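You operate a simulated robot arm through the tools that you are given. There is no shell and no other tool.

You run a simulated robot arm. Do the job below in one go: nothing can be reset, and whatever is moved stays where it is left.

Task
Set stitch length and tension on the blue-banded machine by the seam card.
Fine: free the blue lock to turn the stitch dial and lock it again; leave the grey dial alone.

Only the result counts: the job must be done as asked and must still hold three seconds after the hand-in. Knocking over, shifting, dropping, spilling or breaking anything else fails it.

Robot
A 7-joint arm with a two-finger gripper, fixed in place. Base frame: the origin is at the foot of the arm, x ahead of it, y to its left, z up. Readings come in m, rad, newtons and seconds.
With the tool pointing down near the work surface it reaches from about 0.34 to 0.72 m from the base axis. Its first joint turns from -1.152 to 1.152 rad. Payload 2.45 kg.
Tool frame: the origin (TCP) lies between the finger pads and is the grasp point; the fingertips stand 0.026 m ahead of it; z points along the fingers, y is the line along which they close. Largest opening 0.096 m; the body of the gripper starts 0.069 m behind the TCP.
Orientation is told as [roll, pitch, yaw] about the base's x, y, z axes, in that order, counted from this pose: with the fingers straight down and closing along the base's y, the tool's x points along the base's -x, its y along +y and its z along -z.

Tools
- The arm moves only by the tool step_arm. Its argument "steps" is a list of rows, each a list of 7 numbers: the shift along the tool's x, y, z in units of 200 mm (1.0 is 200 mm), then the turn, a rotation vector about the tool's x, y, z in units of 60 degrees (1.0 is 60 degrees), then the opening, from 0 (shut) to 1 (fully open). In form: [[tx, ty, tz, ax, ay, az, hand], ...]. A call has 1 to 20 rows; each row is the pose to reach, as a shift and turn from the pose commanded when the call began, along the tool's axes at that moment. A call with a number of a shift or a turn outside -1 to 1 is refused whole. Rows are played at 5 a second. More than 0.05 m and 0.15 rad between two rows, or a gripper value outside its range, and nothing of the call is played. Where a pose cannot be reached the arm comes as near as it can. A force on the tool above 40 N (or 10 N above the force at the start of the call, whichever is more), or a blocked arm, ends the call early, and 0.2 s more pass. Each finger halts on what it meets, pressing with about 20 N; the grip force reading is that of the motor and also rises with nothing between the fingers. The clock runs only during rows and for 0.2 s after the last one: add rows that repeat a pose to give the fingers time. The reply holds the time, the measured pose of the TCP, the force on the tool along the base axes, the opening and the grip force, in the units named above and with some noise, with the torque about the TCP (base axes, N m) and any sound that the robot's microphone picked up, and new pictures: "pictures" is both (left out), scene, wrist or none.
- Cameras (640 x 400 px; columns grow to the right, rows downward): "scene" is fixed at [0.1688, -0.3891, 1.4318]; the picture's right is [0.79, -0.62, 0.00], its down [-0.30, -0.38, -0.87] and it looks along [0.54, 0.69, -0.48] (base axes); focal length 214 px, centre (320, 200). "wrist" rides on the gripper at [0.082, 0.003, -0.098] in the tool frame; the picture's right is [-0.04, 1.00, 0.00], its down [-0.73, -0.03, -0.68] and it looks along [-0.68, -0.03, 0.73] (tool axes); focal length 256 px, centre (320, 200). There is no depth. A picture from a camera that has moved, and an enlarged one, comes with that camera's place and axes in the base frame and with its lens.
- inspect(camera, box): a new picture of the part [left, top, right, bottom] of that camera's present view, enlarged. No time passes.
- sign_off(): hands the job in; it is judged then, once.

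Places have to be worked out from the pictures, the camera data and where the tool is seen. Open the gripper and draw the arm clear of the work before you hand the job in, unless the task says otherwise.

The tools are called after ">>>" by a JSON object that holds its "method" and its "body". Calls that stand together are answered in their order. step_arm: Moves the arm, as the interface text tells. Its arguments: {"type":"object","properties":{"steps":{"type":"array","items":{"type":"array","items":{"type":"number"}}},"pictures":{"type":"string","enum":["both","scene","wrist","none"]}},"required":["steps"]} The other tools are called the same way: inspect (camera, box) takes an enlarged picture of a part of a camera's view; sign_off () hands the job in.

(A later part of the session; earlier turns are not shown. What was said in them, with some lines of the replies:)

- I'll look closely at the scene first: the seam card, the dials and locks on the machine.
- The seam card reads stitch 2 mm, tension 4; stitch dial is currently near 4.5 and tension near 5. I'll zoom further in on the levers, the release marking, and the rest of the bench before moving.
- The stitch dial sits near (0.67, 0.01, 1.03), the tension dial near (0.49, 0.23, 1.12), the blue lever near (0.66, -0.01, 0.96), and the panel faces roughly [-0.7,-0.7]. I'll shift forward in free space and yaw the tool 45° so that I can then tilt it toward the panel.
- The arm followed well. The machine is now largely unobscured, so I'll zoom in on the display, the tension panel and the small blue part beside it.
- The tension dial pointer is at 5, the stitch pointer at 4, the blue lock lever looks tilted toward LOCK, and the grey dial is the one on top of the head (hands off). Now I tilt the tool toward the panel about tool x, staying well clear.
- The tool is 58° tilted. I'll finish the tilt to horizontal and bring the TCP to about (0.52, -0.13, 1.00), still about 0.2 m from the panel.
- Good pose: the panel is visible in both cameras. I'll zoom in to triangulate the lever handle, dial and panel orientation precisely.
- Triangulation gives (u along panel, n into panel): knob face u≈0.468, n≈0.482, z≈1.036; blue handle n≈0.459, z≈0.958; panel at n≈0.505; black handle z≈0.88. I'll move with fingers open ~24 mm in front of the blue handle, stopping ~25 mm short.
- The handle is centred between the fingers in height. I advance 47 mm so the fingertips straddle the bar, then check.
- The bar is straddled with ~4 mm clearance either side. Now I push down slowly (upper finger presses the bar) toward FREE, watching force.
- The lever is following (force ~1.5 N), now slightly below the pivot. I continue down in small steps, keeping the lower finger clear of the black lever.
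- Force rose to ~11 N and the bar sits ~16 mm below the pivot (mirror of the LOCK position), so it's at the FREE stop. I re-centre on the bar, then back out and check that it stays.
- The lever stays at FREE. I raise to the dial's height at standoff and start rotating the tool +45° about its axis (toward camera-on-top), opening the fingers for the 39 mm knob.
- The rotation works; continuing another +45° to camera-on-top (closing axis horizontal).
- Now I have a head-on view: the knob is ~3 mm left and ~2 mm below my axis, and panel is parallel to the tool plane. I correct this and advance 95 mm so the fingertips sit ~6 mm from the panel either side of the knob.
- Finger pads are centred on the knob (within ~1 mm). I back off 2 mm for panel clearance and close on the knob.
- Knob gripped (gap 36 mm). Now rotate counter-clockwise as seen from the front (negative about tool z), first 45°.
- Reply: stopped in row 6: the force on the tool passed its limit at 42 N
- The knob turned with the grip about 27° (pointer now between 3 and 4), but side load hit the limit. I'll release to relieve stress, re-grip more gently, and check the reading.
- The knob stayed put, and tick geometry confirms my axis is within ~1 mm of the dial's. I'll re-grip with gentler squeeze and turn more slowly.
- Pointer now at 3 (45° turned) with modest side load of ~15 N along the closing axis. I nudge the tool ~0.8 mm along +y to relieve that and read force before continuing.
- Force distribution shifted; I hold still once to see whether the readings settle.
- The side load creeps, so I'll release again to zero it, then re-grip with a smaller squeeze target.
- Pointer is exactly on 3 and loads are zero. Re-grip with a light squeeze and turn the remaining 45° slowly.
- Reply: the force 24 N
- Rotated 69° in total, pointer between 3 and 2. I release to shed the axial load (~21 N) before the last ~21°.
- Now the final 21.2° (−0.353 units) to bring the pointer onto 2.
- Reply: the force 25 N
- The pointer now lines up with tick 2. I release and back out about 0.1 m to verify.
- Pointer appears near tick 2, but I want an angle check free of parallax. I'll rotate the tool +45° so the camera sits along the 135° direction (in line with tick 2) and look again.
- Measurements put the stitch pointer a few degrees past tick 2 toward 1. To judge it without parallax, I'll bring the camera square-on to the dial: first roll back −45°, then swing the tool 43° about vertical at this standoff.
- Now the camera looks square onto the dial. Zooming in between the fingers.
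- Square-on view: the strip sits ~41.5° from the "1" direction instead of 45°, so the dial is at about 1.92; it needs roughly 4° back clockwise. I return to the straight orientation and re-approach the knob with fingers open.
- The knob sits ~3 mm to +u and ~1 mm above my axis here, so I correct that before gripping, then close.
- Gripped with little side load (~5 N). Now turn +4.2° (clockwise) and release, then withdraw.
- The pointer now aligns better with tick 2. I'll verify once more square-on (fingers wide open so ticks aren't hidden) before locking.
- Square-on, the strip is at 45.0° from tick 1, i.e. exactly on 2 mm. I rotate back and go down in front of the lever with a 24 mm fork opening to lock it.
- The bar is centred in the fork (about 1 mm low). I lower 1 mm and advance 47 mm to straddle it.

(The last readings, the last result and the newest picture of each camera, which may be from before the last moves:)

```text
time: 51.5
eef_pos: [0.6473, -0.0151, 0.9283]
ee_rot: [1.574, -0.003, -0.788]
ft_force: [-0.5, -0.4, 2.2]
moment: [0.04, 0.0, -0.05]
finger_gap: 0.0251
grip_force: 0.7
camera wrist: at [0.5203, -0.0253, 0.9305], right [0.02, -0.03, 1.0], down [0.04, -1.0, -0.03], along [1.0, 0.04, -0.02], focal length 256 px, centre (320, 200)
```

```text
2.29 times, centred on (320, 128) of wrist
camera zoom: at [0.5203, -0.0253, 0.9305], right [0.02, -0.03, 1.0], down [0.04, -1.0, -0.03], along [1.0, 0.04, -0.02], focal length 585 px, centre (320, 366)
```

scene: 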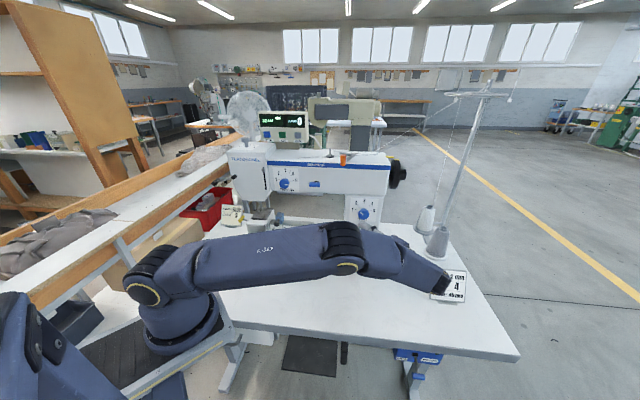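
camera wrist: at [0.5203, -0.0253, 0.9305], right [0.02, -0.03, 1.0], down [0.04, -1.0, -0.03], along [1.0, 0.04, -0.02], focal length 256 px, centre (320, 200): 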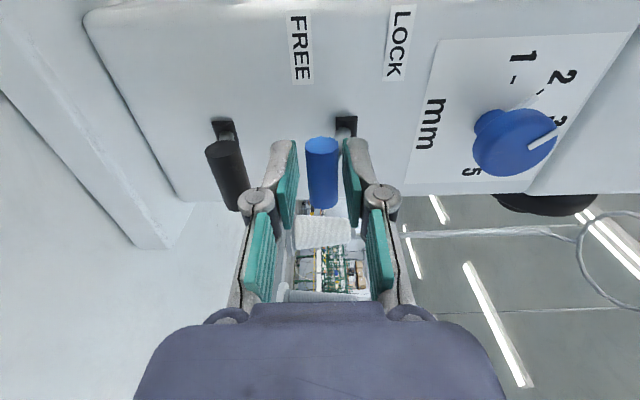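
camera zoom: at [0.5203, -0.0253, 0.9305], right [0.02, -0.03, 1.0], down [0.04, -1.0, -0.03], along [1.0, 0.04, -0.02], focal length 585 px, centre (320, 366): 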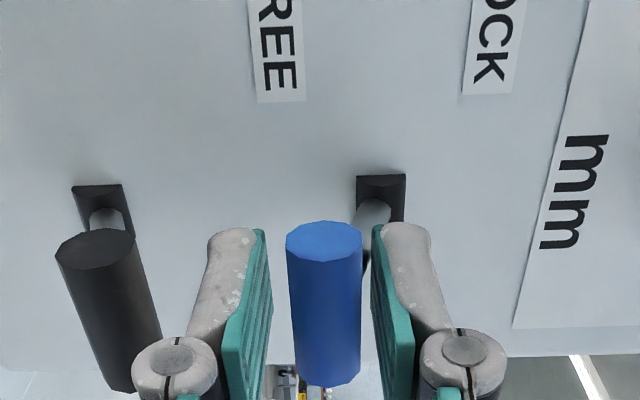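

Slight contact (2 N), straddled. Now push up toward LOCK in small steps.

>>> {"method": "step_arm", "body": {"steps": [[0, 0.025, 0, 0, 0, 0, 0.25], [0, 0.05, 0, 0, 0, 0, 0.25], [0, 0.075, 0, 0, 0, 0, 0.25], [0, 0.1, 0, 0, 0, 0, 0.25], [0, 0.125, 0, 0, 0, 0, 0.25], [0, 0.15, 0, 0, 0, 0, 0.25], [0, 0.165, 0, 0, 0, 0, 0.25], [0, 0.165, 0, 0, 0, 0, 0.25]], "pictures": "wrist"}}

>>> {"method": "inspect", "body": {"camera": "wrist", "box": [180, 40, 460, 215]}}

```text
time: 53.3
eef_pos: [0.6466, -0.0153, 0.9607]
ee_rot: [1.574, -0.004, -0.789]
ft_force: [0.2, -0.3, -3.1]
moment: [-0.03, 0.05, -0.03]
finger_gap: 0.0259
grip_force: 1.6
camera wrist: at [0.5191, -0.0261, 0.9631], right [0.02, -0.03, 1.0], down [0.04, -1.0, -0.03], along [1.0, 0.04, -0.02], focal length 256 px, centre (320, 200)
```

wrist: 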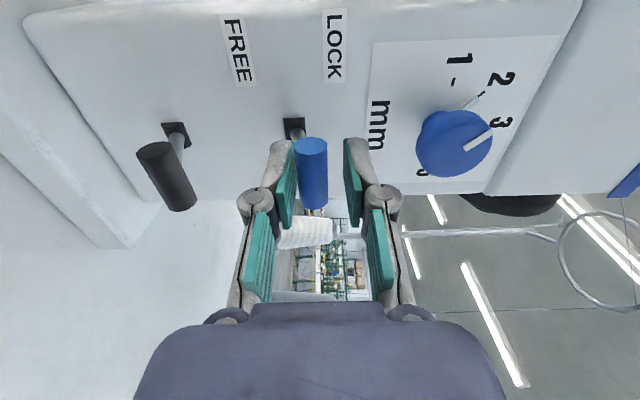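

```text
2.29 times, centred on (320, 128) of wrist
camera zoom: at [0.5191, -0.0261, 0.9631], right [0.02, -0.03, 1.0], down [0.04, -1.0, -0.03], along [1.0, 0.04, -0.02], focal length 585 px, centre (320, 366)
```

zoom: 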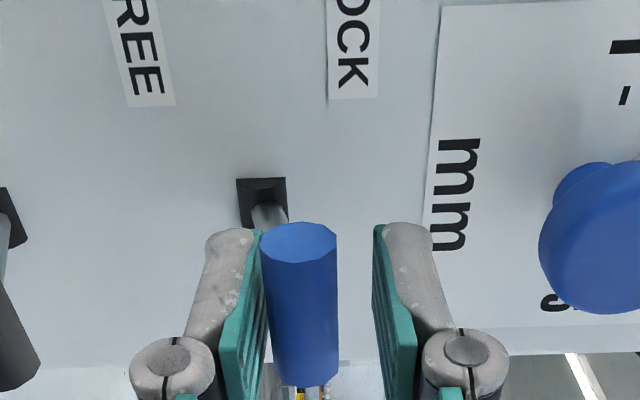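

The bar is nearly at its original LOCK height with 3 N. I press up a bit more until it firmly meets the stop (as I did at FREE).

>>> {"method": "step_arm", "body": {"steps": [[0, 0.01, 0, 0, 0, 0, 0.25], [0, 0.02, 0, 0, 0, 0, 0.25], [0, 0.03, 0, 0, 0, 0, 0.25], [0, 0.03, 0, 0, 0, 0, 0.25]], "pictures": "wrist"}}

>>> {"method": "inspect", "body": {"camera": "wrist", "box": [180, 40, 460, 215]}}

```text
time: 54.3
eef_pos: [0.6469, -0.0156, 0.9657]
ee_rot: [1.571, 0.0, -0.788]
ft_force: [-4.0, -1.7, -10.2]
moment: [-0.23, 0.24, 0.02]
finger_gap: 0.0312
grip_force: 5.7
camera wrist: at [0.5194, -0.026, 0.9686], right [0.03, -0.03, 1.0], down [0.04, -1.0, -0.03], along [1.0, 0.04, -0.03], focal length 256 px, centre (320, 200)
```

wrist: 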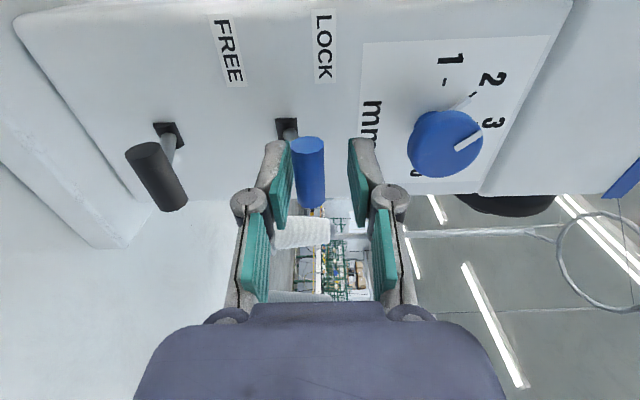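

```text
2.29 times, centred on (320, 128) of wrist
camera zoom: at [0.5194, -0.026, 0.9686], right [0.03, -0.03, 1.0], down [0.04, -1.0, -0.03], along [1.0, 0.04, -0.03], focal length 585 px, centre (320, 366)
```

zoom: 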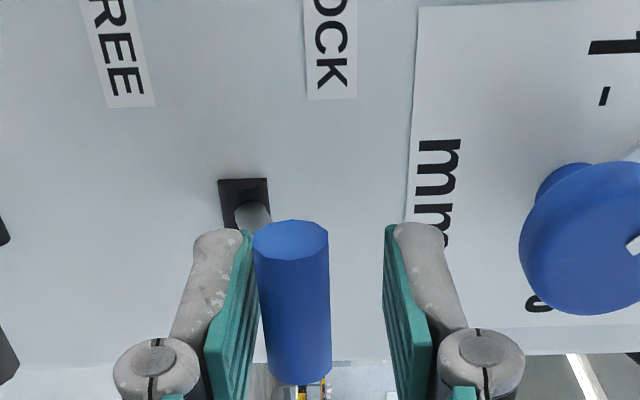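

At the LOCK stop (10 N). I re-centre around the bar and back out, then check the lever and dial.

>>> {"method": "step_arm", "body": {"steps": [[0, -0.02, 0, 0, 0, 0, 0.25], [0, -0.038, 0, 0, 0, 0, 0.25], [0, -0.038, -0.1, 0, 0, 0, 0.25], [0, -0.038, -0.2, 0, 0, 0, 0.25], [0, -0.038, -0.4, 0, 0, 0, 0.25], [0, -0.038, -0.5, 0, 0, 0, 0.25]], "pictures": "both"}}

>>> {"method": "inspect", "body": {"camera": "wrist", "box": [180, 0, 500, 200]}}

>>> {"method": "inspect", "body": {"camera": "scene", "box": [260, 155, 400, 260]}}

```text
time: 55.7
eef_pos: [0.5753, -0.0869, 0.96]
ee_rot: [1.574, -0.003, -0.788]
ft_force: [-0.1, 0.7, 0.3]
moment: [0.03, -0.03, 0.02]
finger_gap: 0.024
grip_force: 0.2
camera wrist: at [0.4482, -0.0969, 0.9625], right [0.02, -0.03, 1.0], down [0.04, -1.0, -0.03], along [1.0, 0.04, -0.02], focal length 256 px, centre (320, 200)
```

scene: 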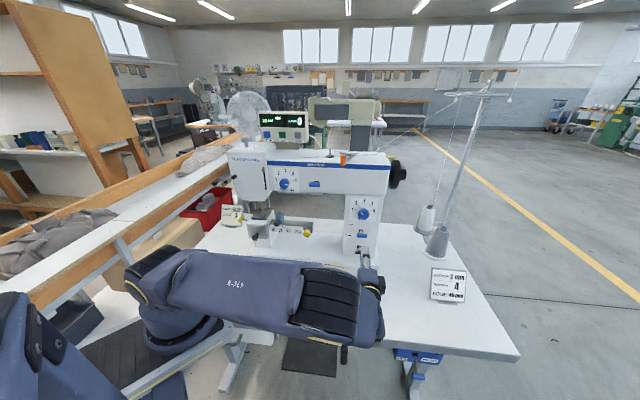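
wrist: 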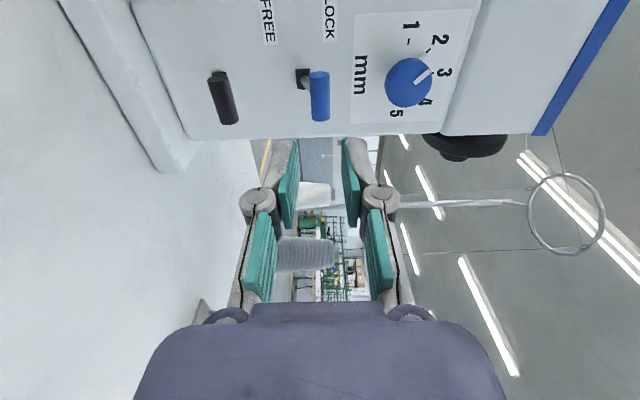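

```text
2.00 times, centred on (340, 100) of wrist
camera zoom: at [0.4482, -0.0969, 0.9625], right [0.02, -0.03, 1.0], down [0.04, -1.0, -0.03], along [1.0, 0.04, -0.02], focal length 512 px, centre (280, 400)
```

zoom: 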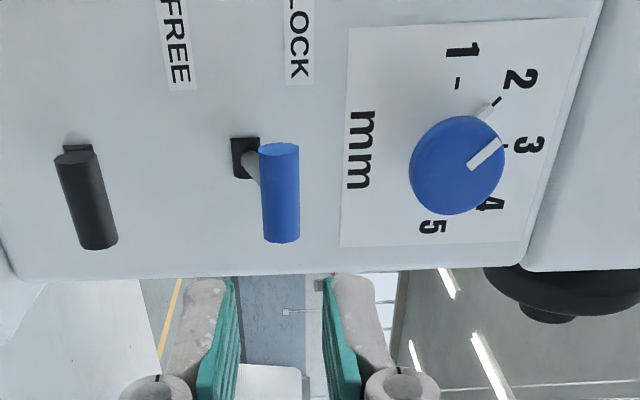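

```text
3.81 times, centred on (330, 208) of scene
camera zoom: at [0.1688, -0.3891, 1.4318], right [0.79, -0.62, 0.0], down [-0.3, -0.38, -0.87], along [0.54, 0.69, -0.48], focal length 817 px, centre (282, 171)
```

zoom: 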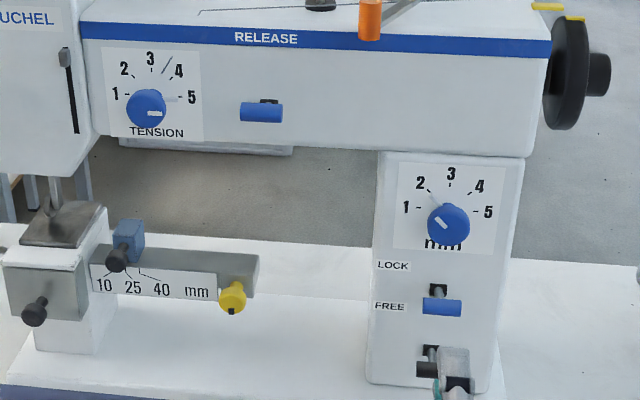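

Lever is back at LOCK, stitch reads 2, and nothing else has changed. Now I head for the tension dial (estimated u≈0.196, z≈1.13): moving left and up at standoff n≈0.345.

>>> {"method": "step_arm", "body": {"steps": [[0.0, 0.15, -0.05, 0, 0, 0, 0.4], [0.1, 0.3, -0.05, 0, 0, 0, 0.5], [0.25, 0.45, -0.05, 0, 0, 0, 0.6], [0.4, 0.6, -0.05, 0, 0, 0, 0.7], [0.55, 0.75, -0.05, 0, 0, 0, 0.7], [0.7, 0.85, -0.05, 0, 0, 0, 0.7], [0.7, 0.85, -0.05, 0, 0, 0, 0.7]], "pictures": "both"}}

```text
time: 57.3
eef_pos: [0.4711, 0.0066, 1.1301]
ee_rot: [1.574, -0.002, -0.79]
ft_force: [-0.4, 0.9, -0.3]
moment: [-0.03, -0.01, 0.04]
finger_gap: 0.067
grip_force: 0.0
camera wrist: at [0.3426, -0.0047, 1.1321], right [0.02, -0.03, 1.0], down [0.04, -1.0, -0.03], along [1.0, 0.04, -0.02], focal length 256 px, centre (320, 200)
```

scene: 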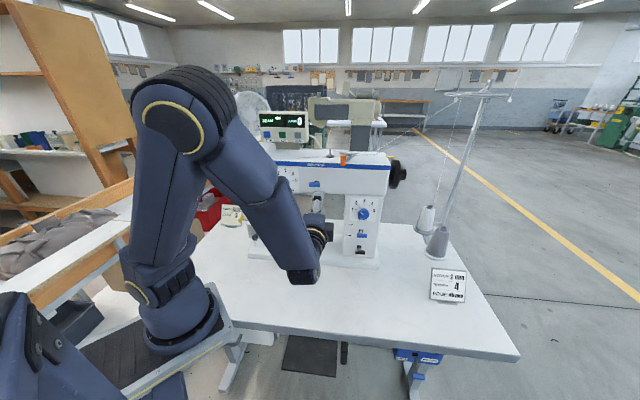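
wrist: 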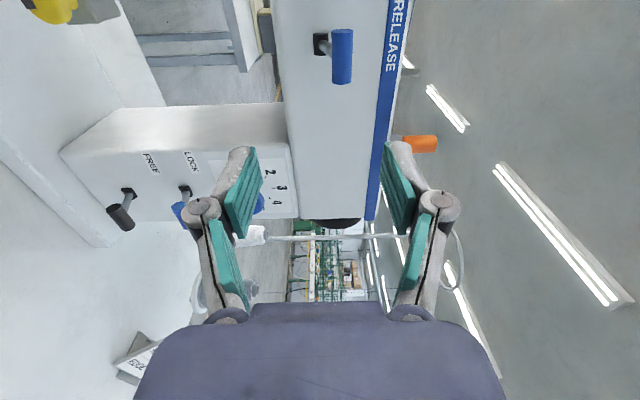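

Arm is fine with elbow up. Continuing another ~0.13 m to the left, toward in front of the tension dial.

>>> {"method": "step_arm", "body": {"steps": [[0.11, 0, 0, 0, 0, 0, 0.7], [0.22, 0, 0, 0, 0, 0, 0.7], [0.33, 0, 0, 0, 0, 0, 0.7], [0.44, 0, 0, 0, 0, 0, 0.7], [0.55, 0, 0, 0, 0, 0, 0.7], [0.64, 0, 0, 0, 0, 0, 0.7], [0.64, 0, 0, 0, 0, 0, 0.7]], "pictures": "both"}}

>>> {"method": "inspect", "body": {"camera": "wrist", "box": [180, 0, 460, 175]}}

```text
time: 58.9
eef_pos: [0.4678, 0.0442, 1.1233]
ee_rot: [1.573, -0.004, -0.786]
ft_force: [0.2, 0.1, 0.2]
moment: [0.03, 0.02, -0.02]
finger_gap: 0.0675
grip_force: 0.0
out of reach, approached as far as the arm can: row 2, 3, 4, 5, 6, 7
camera wrist: at [0.3407, 0.033, 1.1262], right [0.02, -0.03, 1.0], down [0.04, -1.0, -0.03], along [1.0, 0.04, -0.02], focal length 256 px, centre (320, 200)
```

scene: 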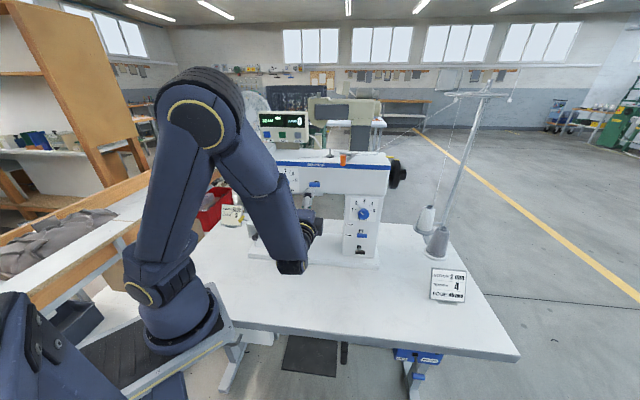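
wrist: 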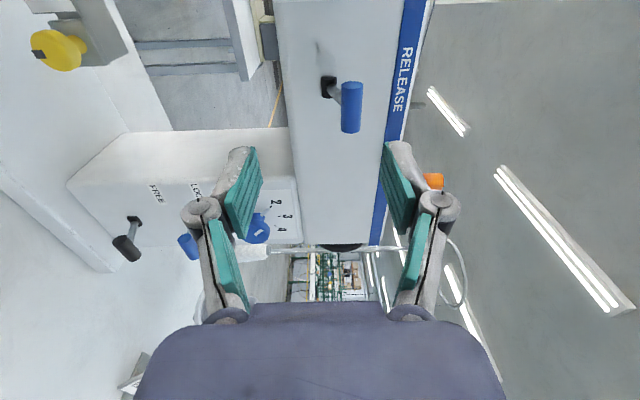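

```text
2.29 times, centred on (320, 88) of wrist
camera zoom: at [0.3407, 0.033, 1.1262], right [0.02, -0.03, 1.0], down [0.04, -1.0, -0.03], along [1.0, 0.04, -0.02], focal length 585 px, centre (320, 457)
```

zoom: 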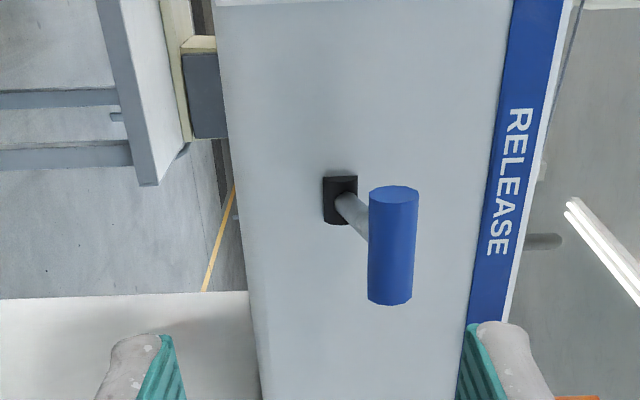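

Square-on is out of reach this far left (wrist too near the base). Since the fingers close vertically here, I can yaw the tool 30° about vertical and still grip the knob top and bottom; I'll rotate now and see where the arm goes.

>>> {"method": "step_arm", "body": {"steps": [[0, 0, 0, 0, 0.1, 0, 0.7], [0, 0, 0, 0, 0.2, 0, 0.7], [0, 0, 0, 0, 0.3, 0, 0.7], [0, 0, 0, 0, 0.4, 0, 0.7], [0, 0, 0, 0, 0.5, 0, 0.7], [0, 0, 0, 0, 0.5, 0, 0.7]], "pictures": "both"}}

```text
time: 60.3
eef_pos: [0.4664, 0.0462, 1.1256]
ee_rot: [1.573, -0.005, -0.264]
ft_force: [-0.9, 0.6, 0.1]
moment: [-0.04, -0.01, 0.03]
finger_gap: 0.0671
grip_force: 0.1
camera wrist: at [0.3618, -0.026, 1.1293], right [0.04, -0.01, 1.0], down [0.53, -0.85, -0.03], along [0.85, 0.53, -0.02], focal length 256 px, centre (320, 200)
```

scene: 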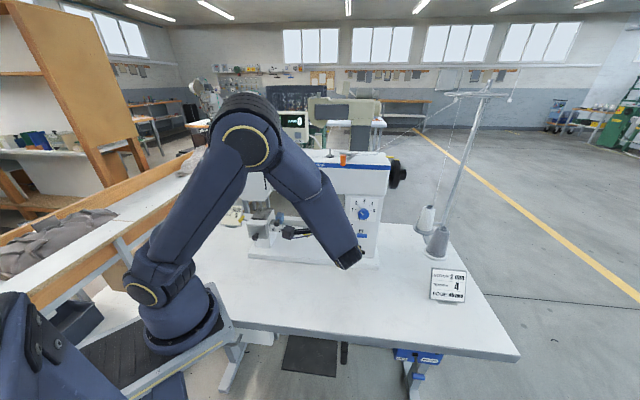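
wrist: 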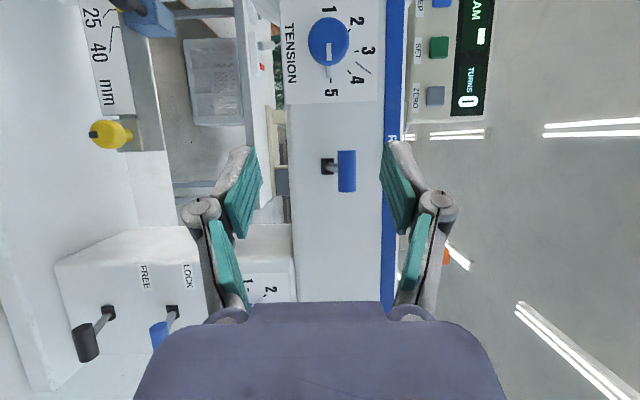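

The tool can be here; the wrist camera now sees the tension dial almost face-on (pointer at 5). Let me zoom for its exact position.

>>> {"method": "inspect", "body": {"camera": "wrist", "box": [270, 0, 390, 90]}}

>>> {"method": "inspect", "body": {"camera": "wrist", "box": [240, 0, 480, 210]}}

```text
4.44 times, centred on (330, 45) of wrist
camera zoom: at [0.3618, -0.026, 1.1293], right [0.04, -0.01, 1.0], down [0.53, -0.85, -0.03], along [0.85, 0.53, -0.02], focal length 1138 px, centre (276, 889)
```

zoom: 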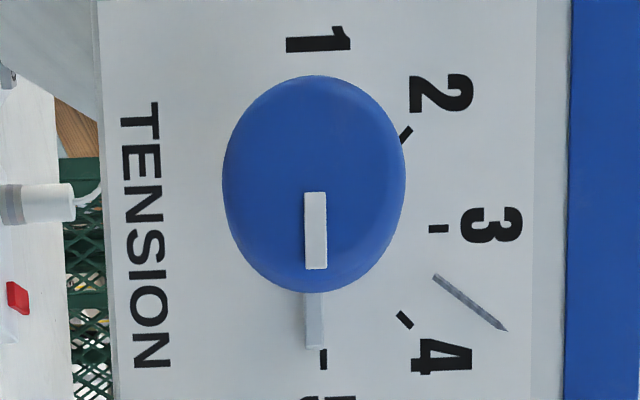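

```text
1.90 times, centred on (360, 105) of wrist
camera zoom: at [0.3618, -0.026, 1.1293], right [0.04, -0.01, 1.0], down [0.53, -0.85, -0.03], along [0.85, 0.53, -0.02], focal length 488 px, centre (244, 381)
```

zoom: 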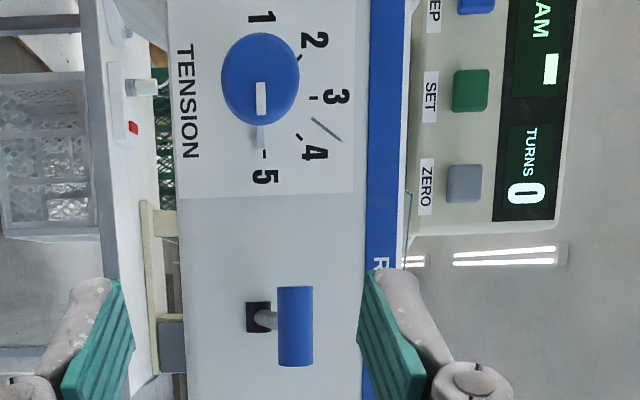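

The tension knob face is at about u≈0.195, n≈0.481, z≈1.135 (≈36 mm across), panel in the same plane. I move to a standoff ~80 mm back along the yawed tool axis, staying clear of the RELEASE lever.

>>> {"method": "step_arm", "body": {"steps": [[0.03, 0.011, 0.07, 0, 0, 0, 0.7], [0.06, 0.022, 0.14, 0, 0, 0, 0.7], [0.09, 0.033, 0.21, 0, 0, 0, 0.7], [0.1245, 0.045, 0.2995, 0, 0, 0, 0.7], [0.1245, 0.045, 0.2995, 0, 0, 0, 0.7]], "pictures": "both"}}

>>> {"method": "inspect", "body": {"camera": "wrist", "box": [220, 20, 420, 145]}}

>>> {"method": "inspect", "body": {"camera": "scene", "box": [264, 160, 334, 200]}}

```text
time: 61.5
eef_pos: [0.4587, 0.1126, 1.1356]
ee_rot: [1.572, -0.002, -0.266]
ft_force: [0.0, -0.1, 0.9]
moment: [0.04, -0.01, -0.02]
finger_gap: 0.0674
grip_force: 0.0
camera wrist: at [0.3529, 0.0393, 1.1393], right [0.03, -0.01, 1.0], down [0.53, -0.85, -0.03], along [0.85, 0.53, -0.02], focal length 256 px, centre (320, 200)
```

scene: 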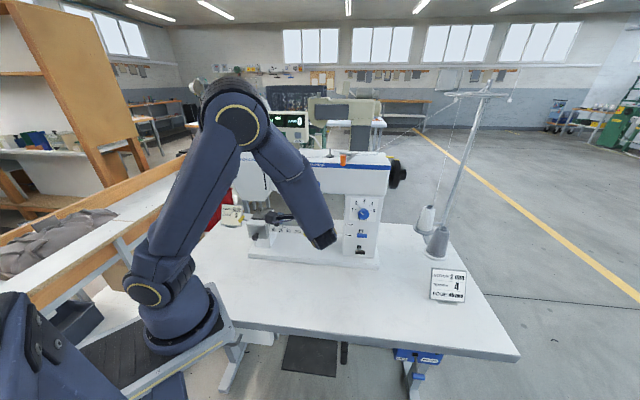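
wrist: 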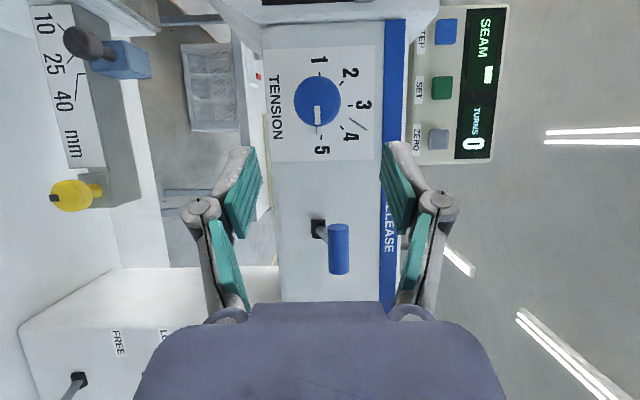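

```text
3.20 times, centred on (320, 82) of wrist
camera zoom: at [0.3529, 0.0393, 1.1393], right [0.03, -0.01, 1.0], down [0.53, -0.85, -0.03], along [0.85, 0.53, -0.02], focal length 819 px, centre (320, 576)
```

zoom: 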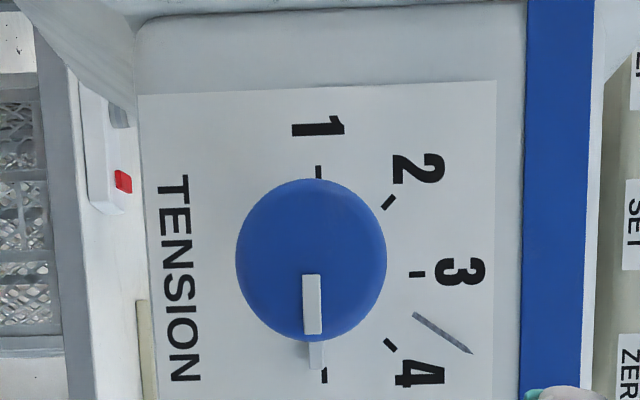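

```text
9.14 times, centred on (299, 180) of scene
camera zoom: at [0.1688, -0.3891, 1.4318], right [0.79, -0.62, 0.0], down [-0.3, -0.38, -0.87], along [0.54, 0.69, -0.48], focal length 1961 px, centre (512, 383)
```

zoom: 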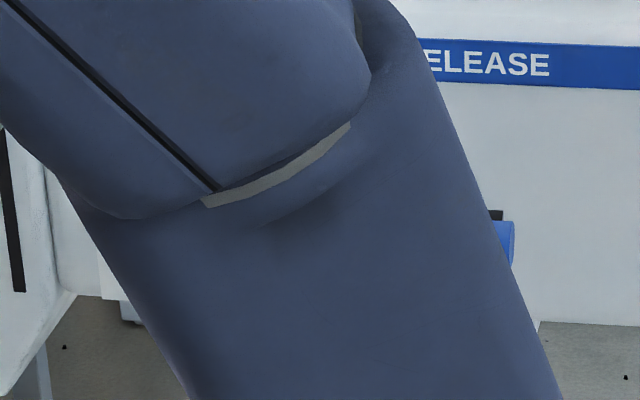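

Dial axis relative to the tool: about 2 mm below my height, and straight down the tool axis. I lower 2 mm and advance ~79 mm so the pads straddle the knob top and bottom.

>>> {"method": "step_arm", "body": {"steps": [[0.009, -0.01, 0.1, 0, 0, 0, 0.7], [0.009, -0.01, 0.2, 0, 0, 0, 0.7], [0.009, -0.01, 0.3, 0, 0, 0, 0.7], [0.009, -0.01, 0.36, 0, 0, 0, 0.7], [0.009, -0.01, 0.394, 0, 0, 0, 0.7], [0.009, -0.01, 0.394, 0, 0, 0, 0.7]], "pictures": "both"}}

>>> {"method": "inspect", "body": {"camera": "wrist", "box": [180, 60, 460, 235]}}

```text
time: 62.9
eef_pos: [0.4787, 0.1898, 1.134]
ee_rot: [1.574, -0.004, -0.266]
ft_force: [-0.5, -0.9, 0.4]
moment: [-0.02, -0.03, 0.01]
finger_gap: 0.0673
grip_force: 0.1
camera wrist: at [0.3732, 0.1161, 1.1359], right [0.03, -0.01, 1.0], down [0.53, -0.85, -0.03], along [0.85, 0.53, -0.02], focal length 256 px, centre (320, 200)
```

scene: 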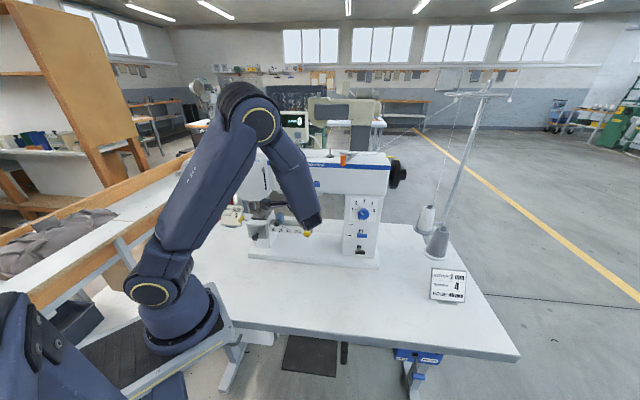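
wrist: 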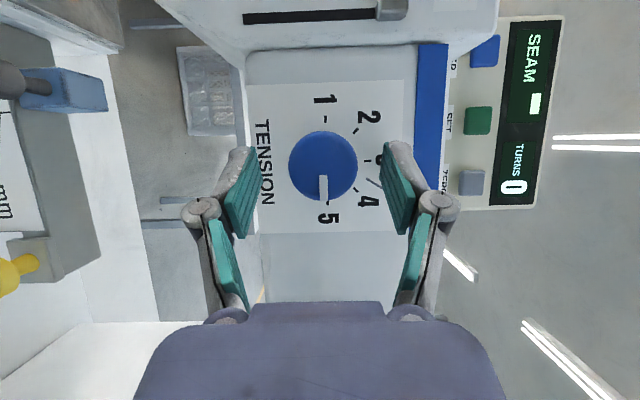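

```text
2.29 times, centred on (320, 148) of wrist
camera zoom: at [0.3732, 0.1161, 1.1359], right [0.03, -0.01, 1.0], down [0.53, -0.85, -0.03], along [0.85, 0.53, -0.02], focal length 585 px, centre (320, 320)
```

zoom: 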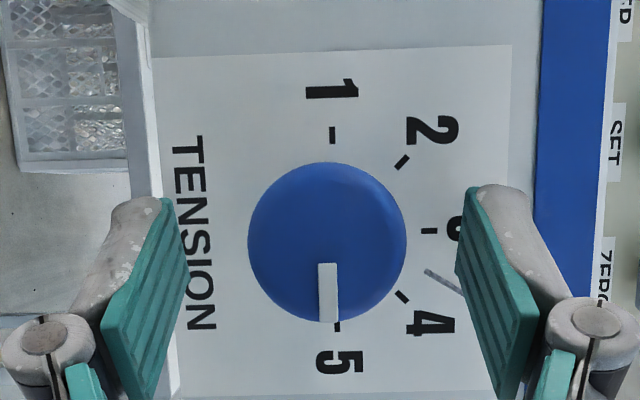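

The knob is well placed within the pads (about 1 mm above centre). I raise 1 mm and close gently.

>>> {"method": "step_arm", "body": {"steps": [[0, 0.005, 0, 0, 0, 0, 0.65], [0, 0.005, 0, 0, 0, 0, 0.52], [0, 0.005, 0, 0, 0, 0, 0.42], [0, 0.005, 0, 0, 0, 0, 0.33], [0, 0.005, 0, 0, 0, 0, 0.33]], "pictures": "wrist"}}

>>> {"method": "inspect", "body": {"camera": "wrist", "box": [180, 60, 460, 235]}}

```text
time: 64.1
eef_pos: [0.478, 0.1879, 1.1348]
ee_rot: [1.572, -0.004, -0.265]
ft_force: [-0.2, -0.6, 3.2]
moment: [0.08, 0.0, 0.06]
finger_gap: 0.0325
grip_force: 33.9
camera wrist: at [0.3731, 0.1151, 1.1375], right [0.03, -0.01, 1.0], down [0.53, -0.85, -0.03], along [0.85, 0.53, -0.02], focal length 256 px, centre (320, 200)
```

wrist: 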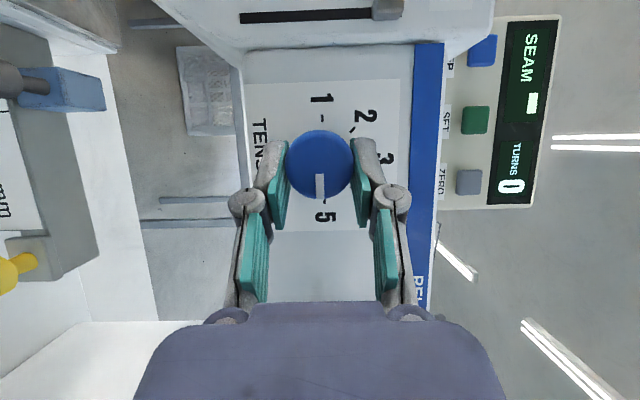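

```text
2.29 times, centred on (320, 148) of wrist
camera zoom: at [0.3731, 0.1151, 1.1375], right [0.03, -0.01, 1.0], down [0.53, -0.85, -0.03], along [0.85, 0.53, -0.02], focal length 585 px, centre (320, 320)
```

zoom: 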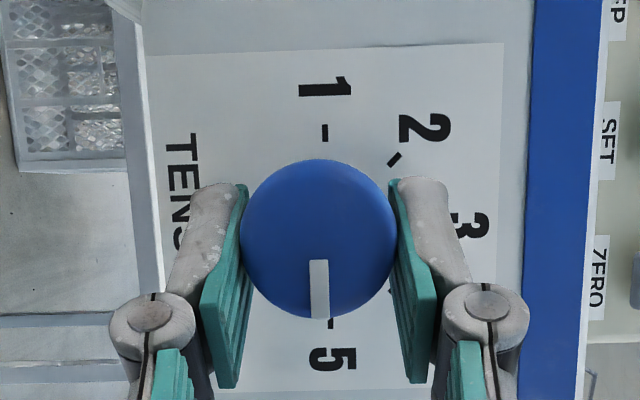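

Firm grip with only ~3 N side load. Now I rotate the tool counter-clockwise about the dial axis (not the tool axis), first 22.5°, including the small arc of the TCP.

>>> {"method": "step_arm", "body": {"steps": [[0.0, 0.0018, 0.0, 0.0186, 0, -0.0326, 0.33], [0.0001, 0.0036, 0.0001, 0.0372, 0, -0.0651, 0.33], [0.0003, 0.0055, 0.0002, 0.0558, 0, -0.0977, 0.33], [0.0005, 0.0073, 0.0003, 0.0745, 0, -0.1302, 0.33], [0.0008, 0.0091, 0.0004, 0.0931, 0, -0.1628, 0.33], [0.0011, 0.0108, 0.0006, 0.1117, 0, -0.1953, 0.33], [0.0015, 0.0126, 0.0009, 0.1303, 0, -0.2279, 0.33], [0.002, 0.0143, 0.0011, 0.1489, 0, -0.2604, 0.33], [0.0025, 0.0161, 0.0014, 0.1675, 0, -0.293, 0.33], [0.0031, 0.0178, 0.0018, 0.1862, 0, -0.3255, 0.33]], "pictures": "wrist"}}

>>> {"method": "inspect", "body": {"camera": "wrist", "box": [180, 60, 460, 235]}}

```text
time: 66.3
eef_pos: [0.4783, 0.1887, 1.1397]
ee_rot: [1.369, -0.344, -0.231]
ft_force: [1.6, -3.7, 3.0]
moment: [-0.15, 0.07, 0.24]
finger_gap: 0.0328
grip_force: 26.1
camera wrist: at [0.3722, 0.1156, 1.1325], right [-0.24, 0.26, 0.94], down [0.48, -0.8, 0.35], along [0.84, 0.53, 0.07], focal length 256 px, centre (320, 200)
```

wrist: 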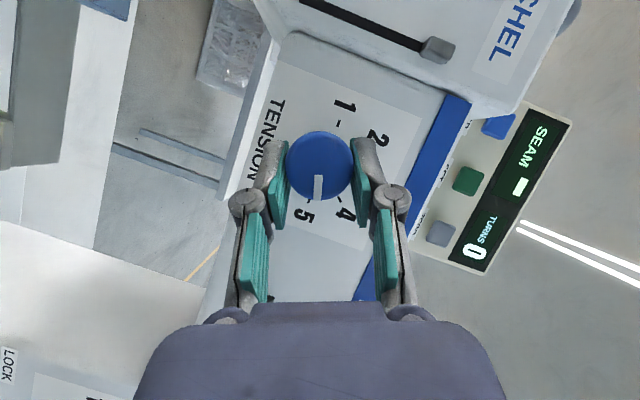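

```text
2.29 times, centred on (320, 148) of wrist
camera zoom: at [0.3722, 0.1156, 1.1325], right [-0.24, 0.26, 0.94], down [0.48, -0.8, 0.35], along [0.84, 0.53, 0.07], focal length 585 px, centre (320, 320)
```

zoom: 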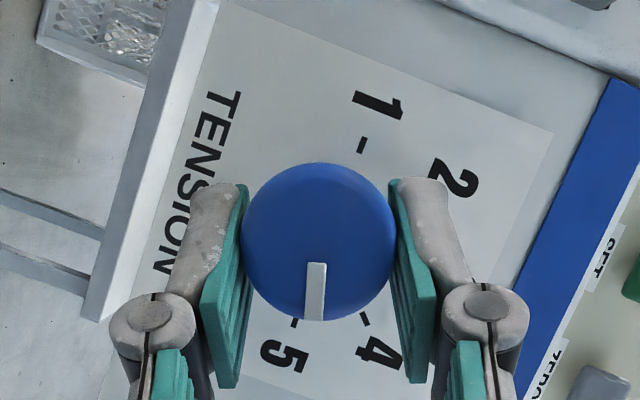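

Smooth, with low force; the knob lags the grip by a few degrees. I continue another 22.5° with the same relative motion.

>>> {"method": "step_arm", "body": {"steps": [[0.0, 0.0018, 0.0, 0.0186, 0, -0.0326, 0.3], [0.0001, 0.0036, 0.0001, 0.0372, 0, -0.0651, 0.3], [0.0003, 0.0055, 0.0002, 0.0558, 0, -0.0977, 0.3], [0.0005, 0.0073, 0.0003, 0.0745, 0, -0.1302, 0.3], [0.0008, 0.0091, 0.0004, 0.0931, 0, -0.1628, 0.3], [0.0011, 0.0108, 0.0006, 0.1117, 0, -0.1953, 0.3], [0.0015, 0.0126, 0.0009, 0.1303, 0, -0.2279, 0.3], [0.002, 0.0143, 0.0011, 0.1489, 0, -0.2604, 0.3], [0.0025, 0.0161, 0.0014, 0.1675, 0, -0.293, 0.3], [0.0031, 0.0178, 0.0018, 0.1862, 0, -0.3255, 0.3]], "pictures": "wrist"}}

>>> {"method": "inspect", "body": {"camera": "wrist", "box": [180, 60, 460, 235]}}

```text
time: 68.5
eef_pos: [0.4754, 0.1901, 1.1424]
ee_rot: [1.109, -0.665, -0.105]
ft_force: [1.9, -10.8, -0.3]
moment: [-0.48, 0.37, 0.75]
finger_gap: 0.0323
grip_force: 45.2
camera wrist: at [0.3734, 0.1145, 1.1281], right [-0.47, 0.5, 0.73], down [0.34, -0.66, 0.67], along [0.81, 0.56, 0.14], focal length 256 px, centre (320, 200)
```

wrist: 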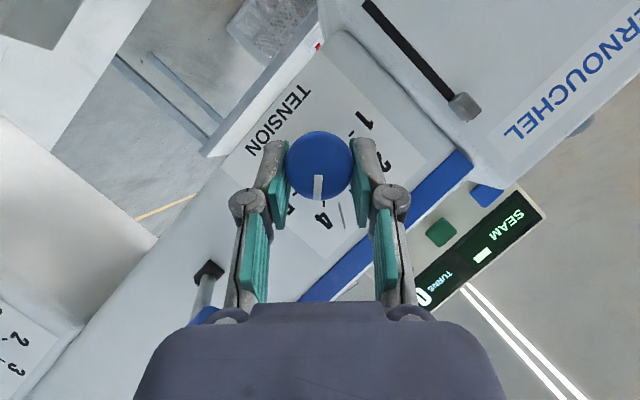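

```text
2.29 times, centred on (320, 148) of wrist
camera zoom: at [0.3734, 0.1145, 1.1281], right [-0.47, 0.5, 0.73], down [0.34, -0.66, 0.67], along [0.81, 0.56, 0.14], focal length 585 px, centre (320, 320)
```

zoom: 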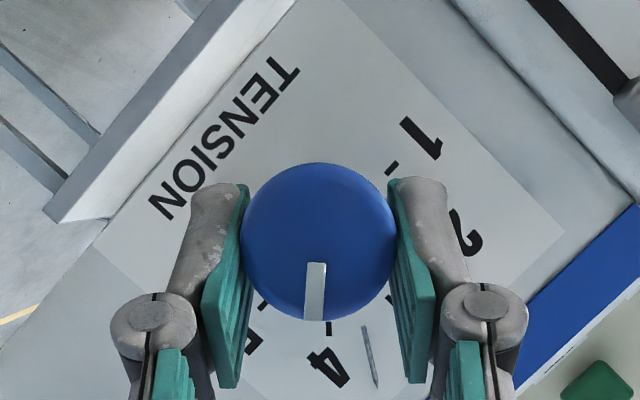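

No further slip; the pointer is ~3–4° short of 4. I add 4° more in the same manner, then release.

>>> {"method": "step_arm", "body": {"steps": [[0.0, 0.0016, 0.0, 0.0165, 0, -0.029, 0.3], [0.0001, 0.0032, 0.0, 0.0331, 0, -0.0579, 0.3], [0.0001, 0.0032, 0.0, 0.0331, 0, -0.0579, 0.3], [0.0001, 0.0032, 0.0, 0.0331, 0, -0.0579, 0.3]], "pictures": "wrist"}}

>>> {"method": "inspect", "body": {"camera": "wrist", "box": [180, 60, 460, 235]}}

```text
time: 69.5
eef_pos: [0.474, 0.19, 1.1416]
ee_rot: [1.052, -0.719, -0.069]
ft_force: [-2.4, -10.8, 0.0]
moment: [0.12, -0.18, -0.26]
finger_gap: 0.0327
grip_force: 45.2
camera wrist: at [0.3737, 0.1141, 1.1272], right [-0.51, 0.53, 0.68], down [0.31, -0.63, 0.72], along [0.81, 0.57, 0.16], focal length 256 px, centre (320, 200)
```

wrist: 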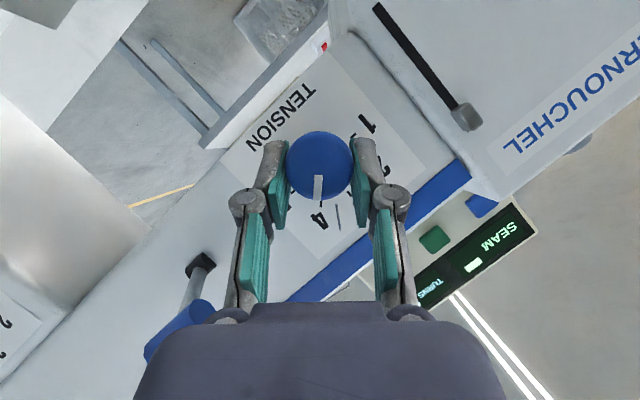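

```text
2.29 times, centred on (320, 148) of wrist
camera zoom: at [0.3737, 0.1141, 1.1272], right [-0.51, 0.53, 0.68], down [0.31, -0.63, 0.72], along [0.81, 0.57, 0.16], focal length 585 px, centre (320, 320)
```

zoom: 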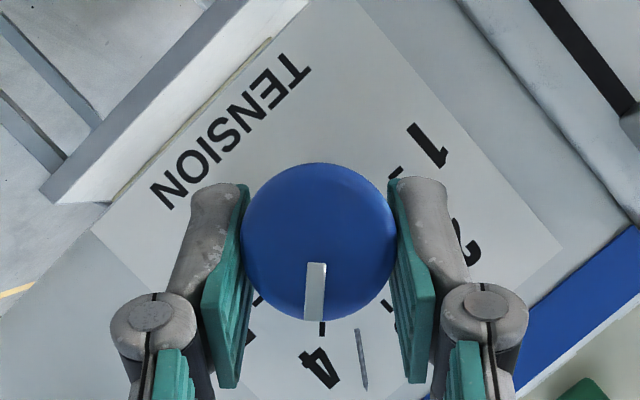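

Pointer now at about 4 (slightly offset by view parallax, same as it was at 5). I open the fingers moderately and retreat straight back along the tool axis.

>>> {"method": "step_arm", "body": {"steps": [[0, 0, 0, 0, 0, 0, 0.42], [0, 0, 0, 0, 0, 0, 0.52], [0, 0, 0, 0, 0, 0, 0.55], [0, 0, -0.1, 0, 0, 0, 0.55], [0, 0, -0.2, 0, 0, 0, 0.55], [0, 0, -0.3, 0, 0, 0, 0.55], [0, 0, -0.4, 0, 0, 0, 0.55], [0, 0, -0.5, 0, 0, 0, 0.55], [0, 0, -0.5, 0, 0, 0, 0.55]], "pictures": "both"}}

>>> {"method": "inspect", "body": {"camera": "wrist", "box": [240, 0, 420, 115]}}

>>> {"method": "inspect", "body": {"camera": "scene", "box": [264, 160, 334, 200]}}

```text
time: 71.5
eef_pos: [0.4366, 0.1059, 1.1797]
ee_rot: [1.052, -0.719, -0.069]
ft_force: [0.6, 0.3, 0.3]
moment: [-0.01, 0.03, 0.03]
finger_gap: 0.0528
grip_force: 0.1
camera wrist: at [0.3359, 0.0285, 1.1648], right [-0.51, 0.53, 0.68], down [0.31, -0.63, 0.72], along [0.81, 0.57, 0.15], focal length 256 px, centre (320, 200)
```

scene: 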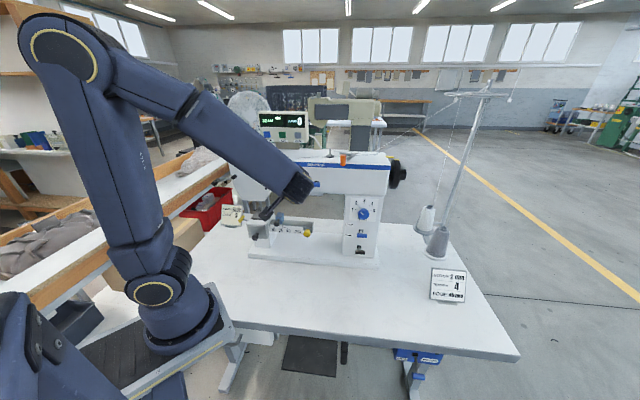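
wrist: 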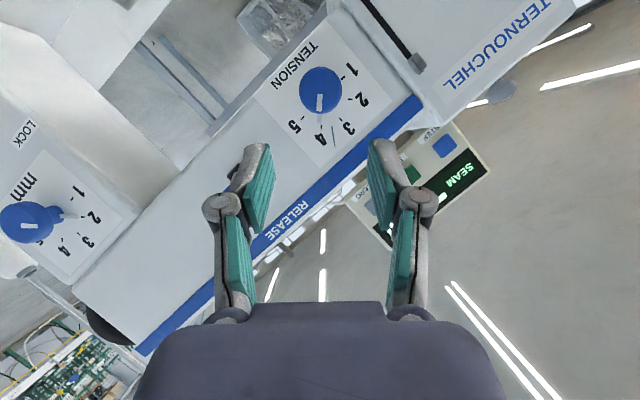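

```text
3.48 times, centred on (330, 58) of wrist
camera zoom: at [0.3359, 0.0285, 1.1648], right [-0.51, 0.53, 0.68], down [0.31, -0.63, 0.72], along [0.81, 0.57, 0.15], focal length 890 px, centre (285, 696)
```

zoom: 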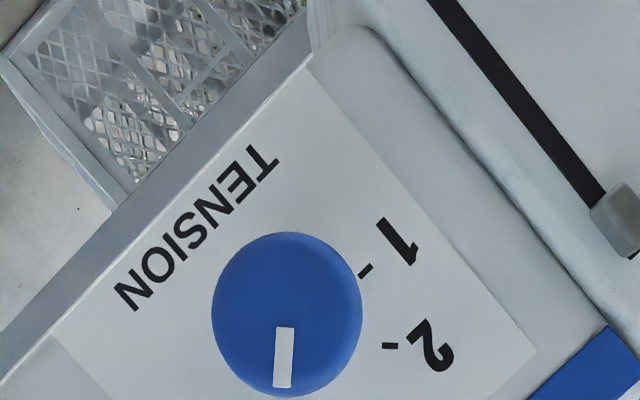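

```text
9.14 times, centred on (299, 180) of scene
camera zoom: at [0.1688, -0.3891, 1.4318], right [0.79, -0.62, 0.0], down [-0.3, -0.38, -0.87], along [0.54, 0.69, -0.48], focal length 1961 px, centre (512, 383)
```

zoom: 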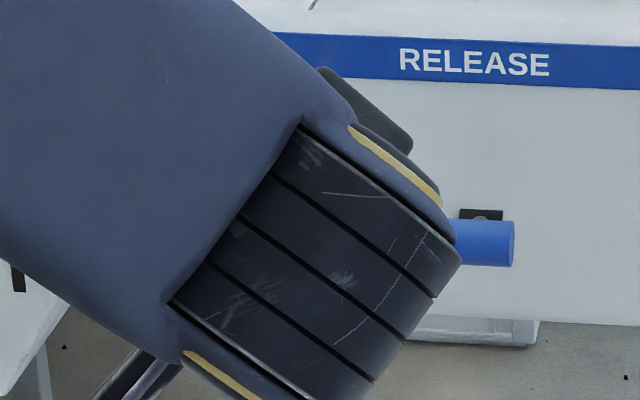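

Zooming on the tension dial in the current wrist view to measure its angle.

>>> {"method": "inspect", "body": {"camera": "wrist", "box": [270, 55, 400, 150]}}

```text
4.21 times, centred on (335, 102) of wrist
camera zoom: at [0.3359, 0.0285, 1.1648], right [-0.51, 0.53, 0.68], down [0.31, -0.63, 0.72], along [0.81, 0.57, 0.15], focal length 1078 px, centre (257, 610)
```

zoom: 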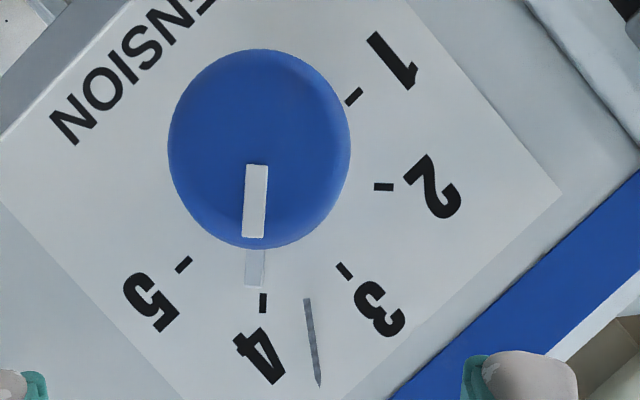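

The tension strip measures 43.8° above the "5" direction where 45° is exact, so tension is about 4.03; RELEASE lever and everything else look unchanged. Now I open the hand and draw the arm well clear (back and up).

>>> {"method": "step_arm", "body": {"steps": [[-0.06, -0.032, -0.16, 0, 0, 0, 0.6], [-0.12, -0.064, -0.32, 0, 0, 0, 0.7], [-0.18, -0.097, -0.48, 0, 0, 0, 0.8], [-0.24, -0.13, -0.64, 0, 0, 0, 0.9], [-0.3, -0.162, -0.8, 0, 0, 0, 1.0], [-0.36, -0.195, -0.95, 0, 0, 0, 1.0], [-0.36, -0.195, -0.95, 0, 0, 0, 1.0]], "pictures": "both"}}

>>> {"method": "inspect", "body": {"camera": "scene", "box": [264, 160, 334, 200]}}

>>> {"method": "inspect", "body": {"camera": "scene", "box": [336, 185, 392, 262]}}

```text
time: 73.1
eef_pos: [0.4397, -0.0805, 1.2725]
ee_rot: [1.053, -0.717, -0.069]
ft_force: [-0.1, 0.4, 0.1]
moment: [0.0, -0.02, 0.01]
finger_gap: 0.0961
grip_force: 0.1
camera wrist: at [0.338, -0.1572, 1.2576], right [-0.51, 0.53, 0.68], down [0.31, -0.63, 0.72], along [0.81, 0.57, 0.15], focal length 256 px, centre (320, 200)
```

scene: 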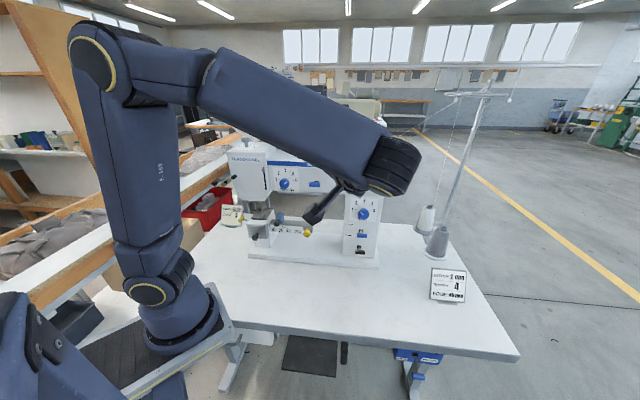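
wrist: 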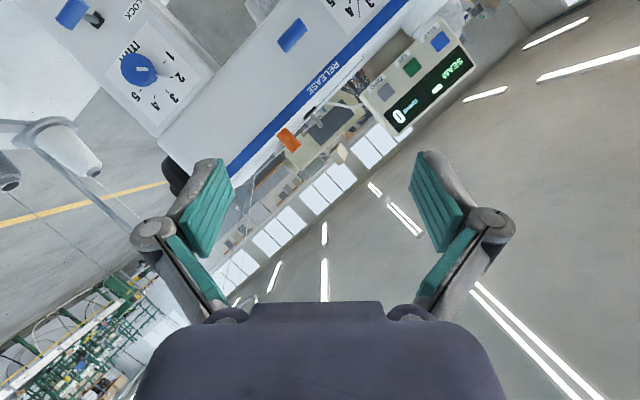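

```text
9.14 times, centred on (299, 180) of scene
camera zoom: at [0.1688, -0.3891, 1.4318], right [0.79, -0.62, 0.0], down [-0.3, -0.38, -0.87], along [0.54, 0.69, -0.48], focal length 1961 px, centre (512, 383)
```

zoom: 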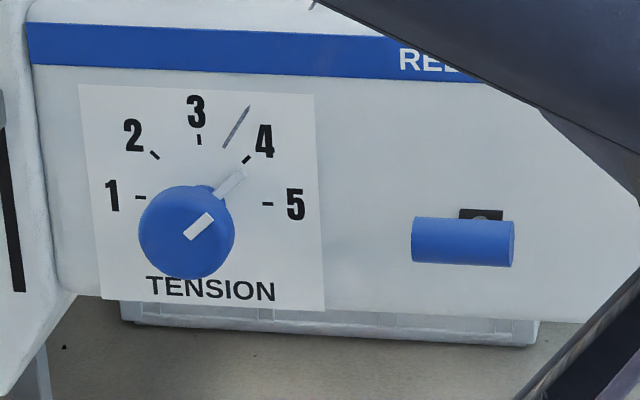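

```text
5.19 times, centred on (364, 224) of scene
camera zoom: at [0.1688, -0.3891, 1.4318], right [0.79, -0.62, 0.0], down [-0.3, -0.38, -0.87], along [0.54, 0.69, -0.48], focal length 1114 px, centre (91, 78)
```

zoom: 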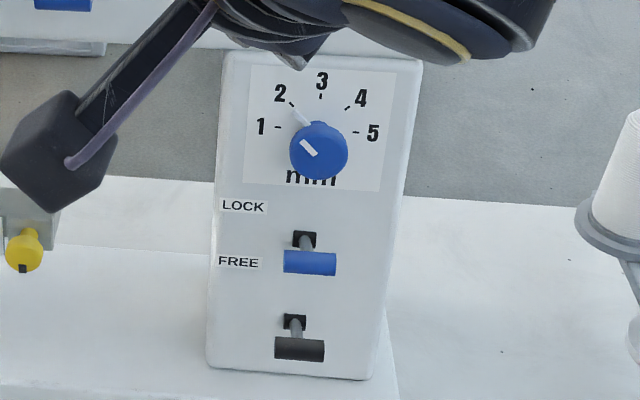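

Scene view confirms tension at 4, stitch at 2 with the blue lever at LOCK, and the black and RELEASE levers unchanged. One last look at the rest of the machine for anything disturbed.

>>> {"method": "inspect", "body": {"camera": "scene", "box": [215, 135, 345, 270]}}

>>> {"method": "inspect", "body": {"camera": "scene", "box": [225, 135, 275, 170]}}

```text
2.96 times, centred on (280, 202) of scene
camera zoom: at [0.1688, -0.3891, 1.4318], right [0.79, -0.62, 0.0], down [-0.3, -0.38, -0.87], along [0.54, 0.69, -0.48], focal length 636 px, centre (438, 193)
```

zoom: 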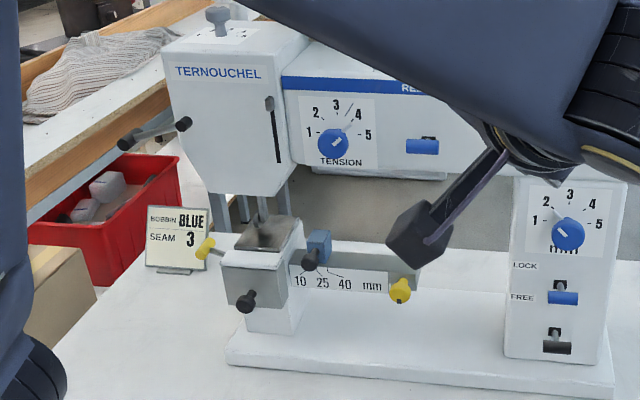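

```text
11.43 times, centred on (250, 152) of scene
camera zoom: at [0.1688, -0.3891, 1.4318], right [0.79, -0.62, 0.0], down [-0.3, -0.38, -0.87], along [0.54, 0.69, -0.48], focal length 2451 px, centre (1120, 743)
```

zoom: 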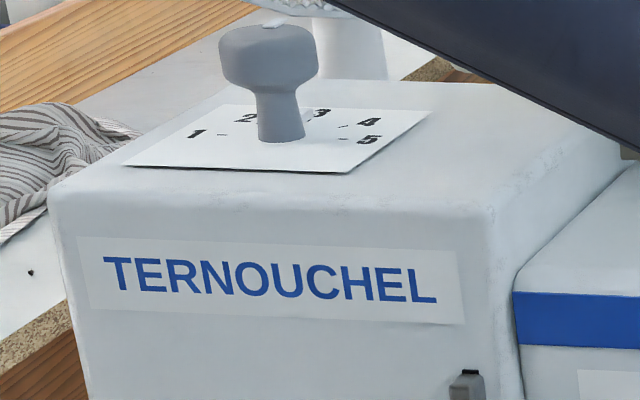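

Everything else is as it was: the grey dial, edge guide, cards and other levers are untouched. The gripper is open and the arm is clear, with stitch at 2, tension at 4 and the blue lock at LOCK, so I'm handing the job in.

>>> {"method": "sign_off", "body": {}}

```text
The job is handed in.
```

I set the blue-banded machine to the seam card and handed the job in. The job's pass/fail result wasn't shown to me.

| Setting | Card | Before | After (measured from the pictures) |
|---|---|---|---|
| Stitch length | 2 mm | 4 | 2.0 |
| Tension | 4 | 5 | about 4.03 |

- **Blue lock:** I moved it to FREE, turned the stitch dial, then pushed it back up to its LOCK stop.
- **Dial accuracy:** on both dials the scale marks sit about 2–3 mm above the knob's centre. I judged each setting by the angle of the white strip on the knob face. Judged by the pointer tip, the stitch dial would read slightly under 2 and the tension dial slightly over 4, each by about 0.1 at most.
- **Everything else:** the grey dial was not touched. In the last pictures the black lever, the RELEASE lever, the edge guide and the cards look as they did at the start.

The gripper is open and the arm is drawn back from the machine.
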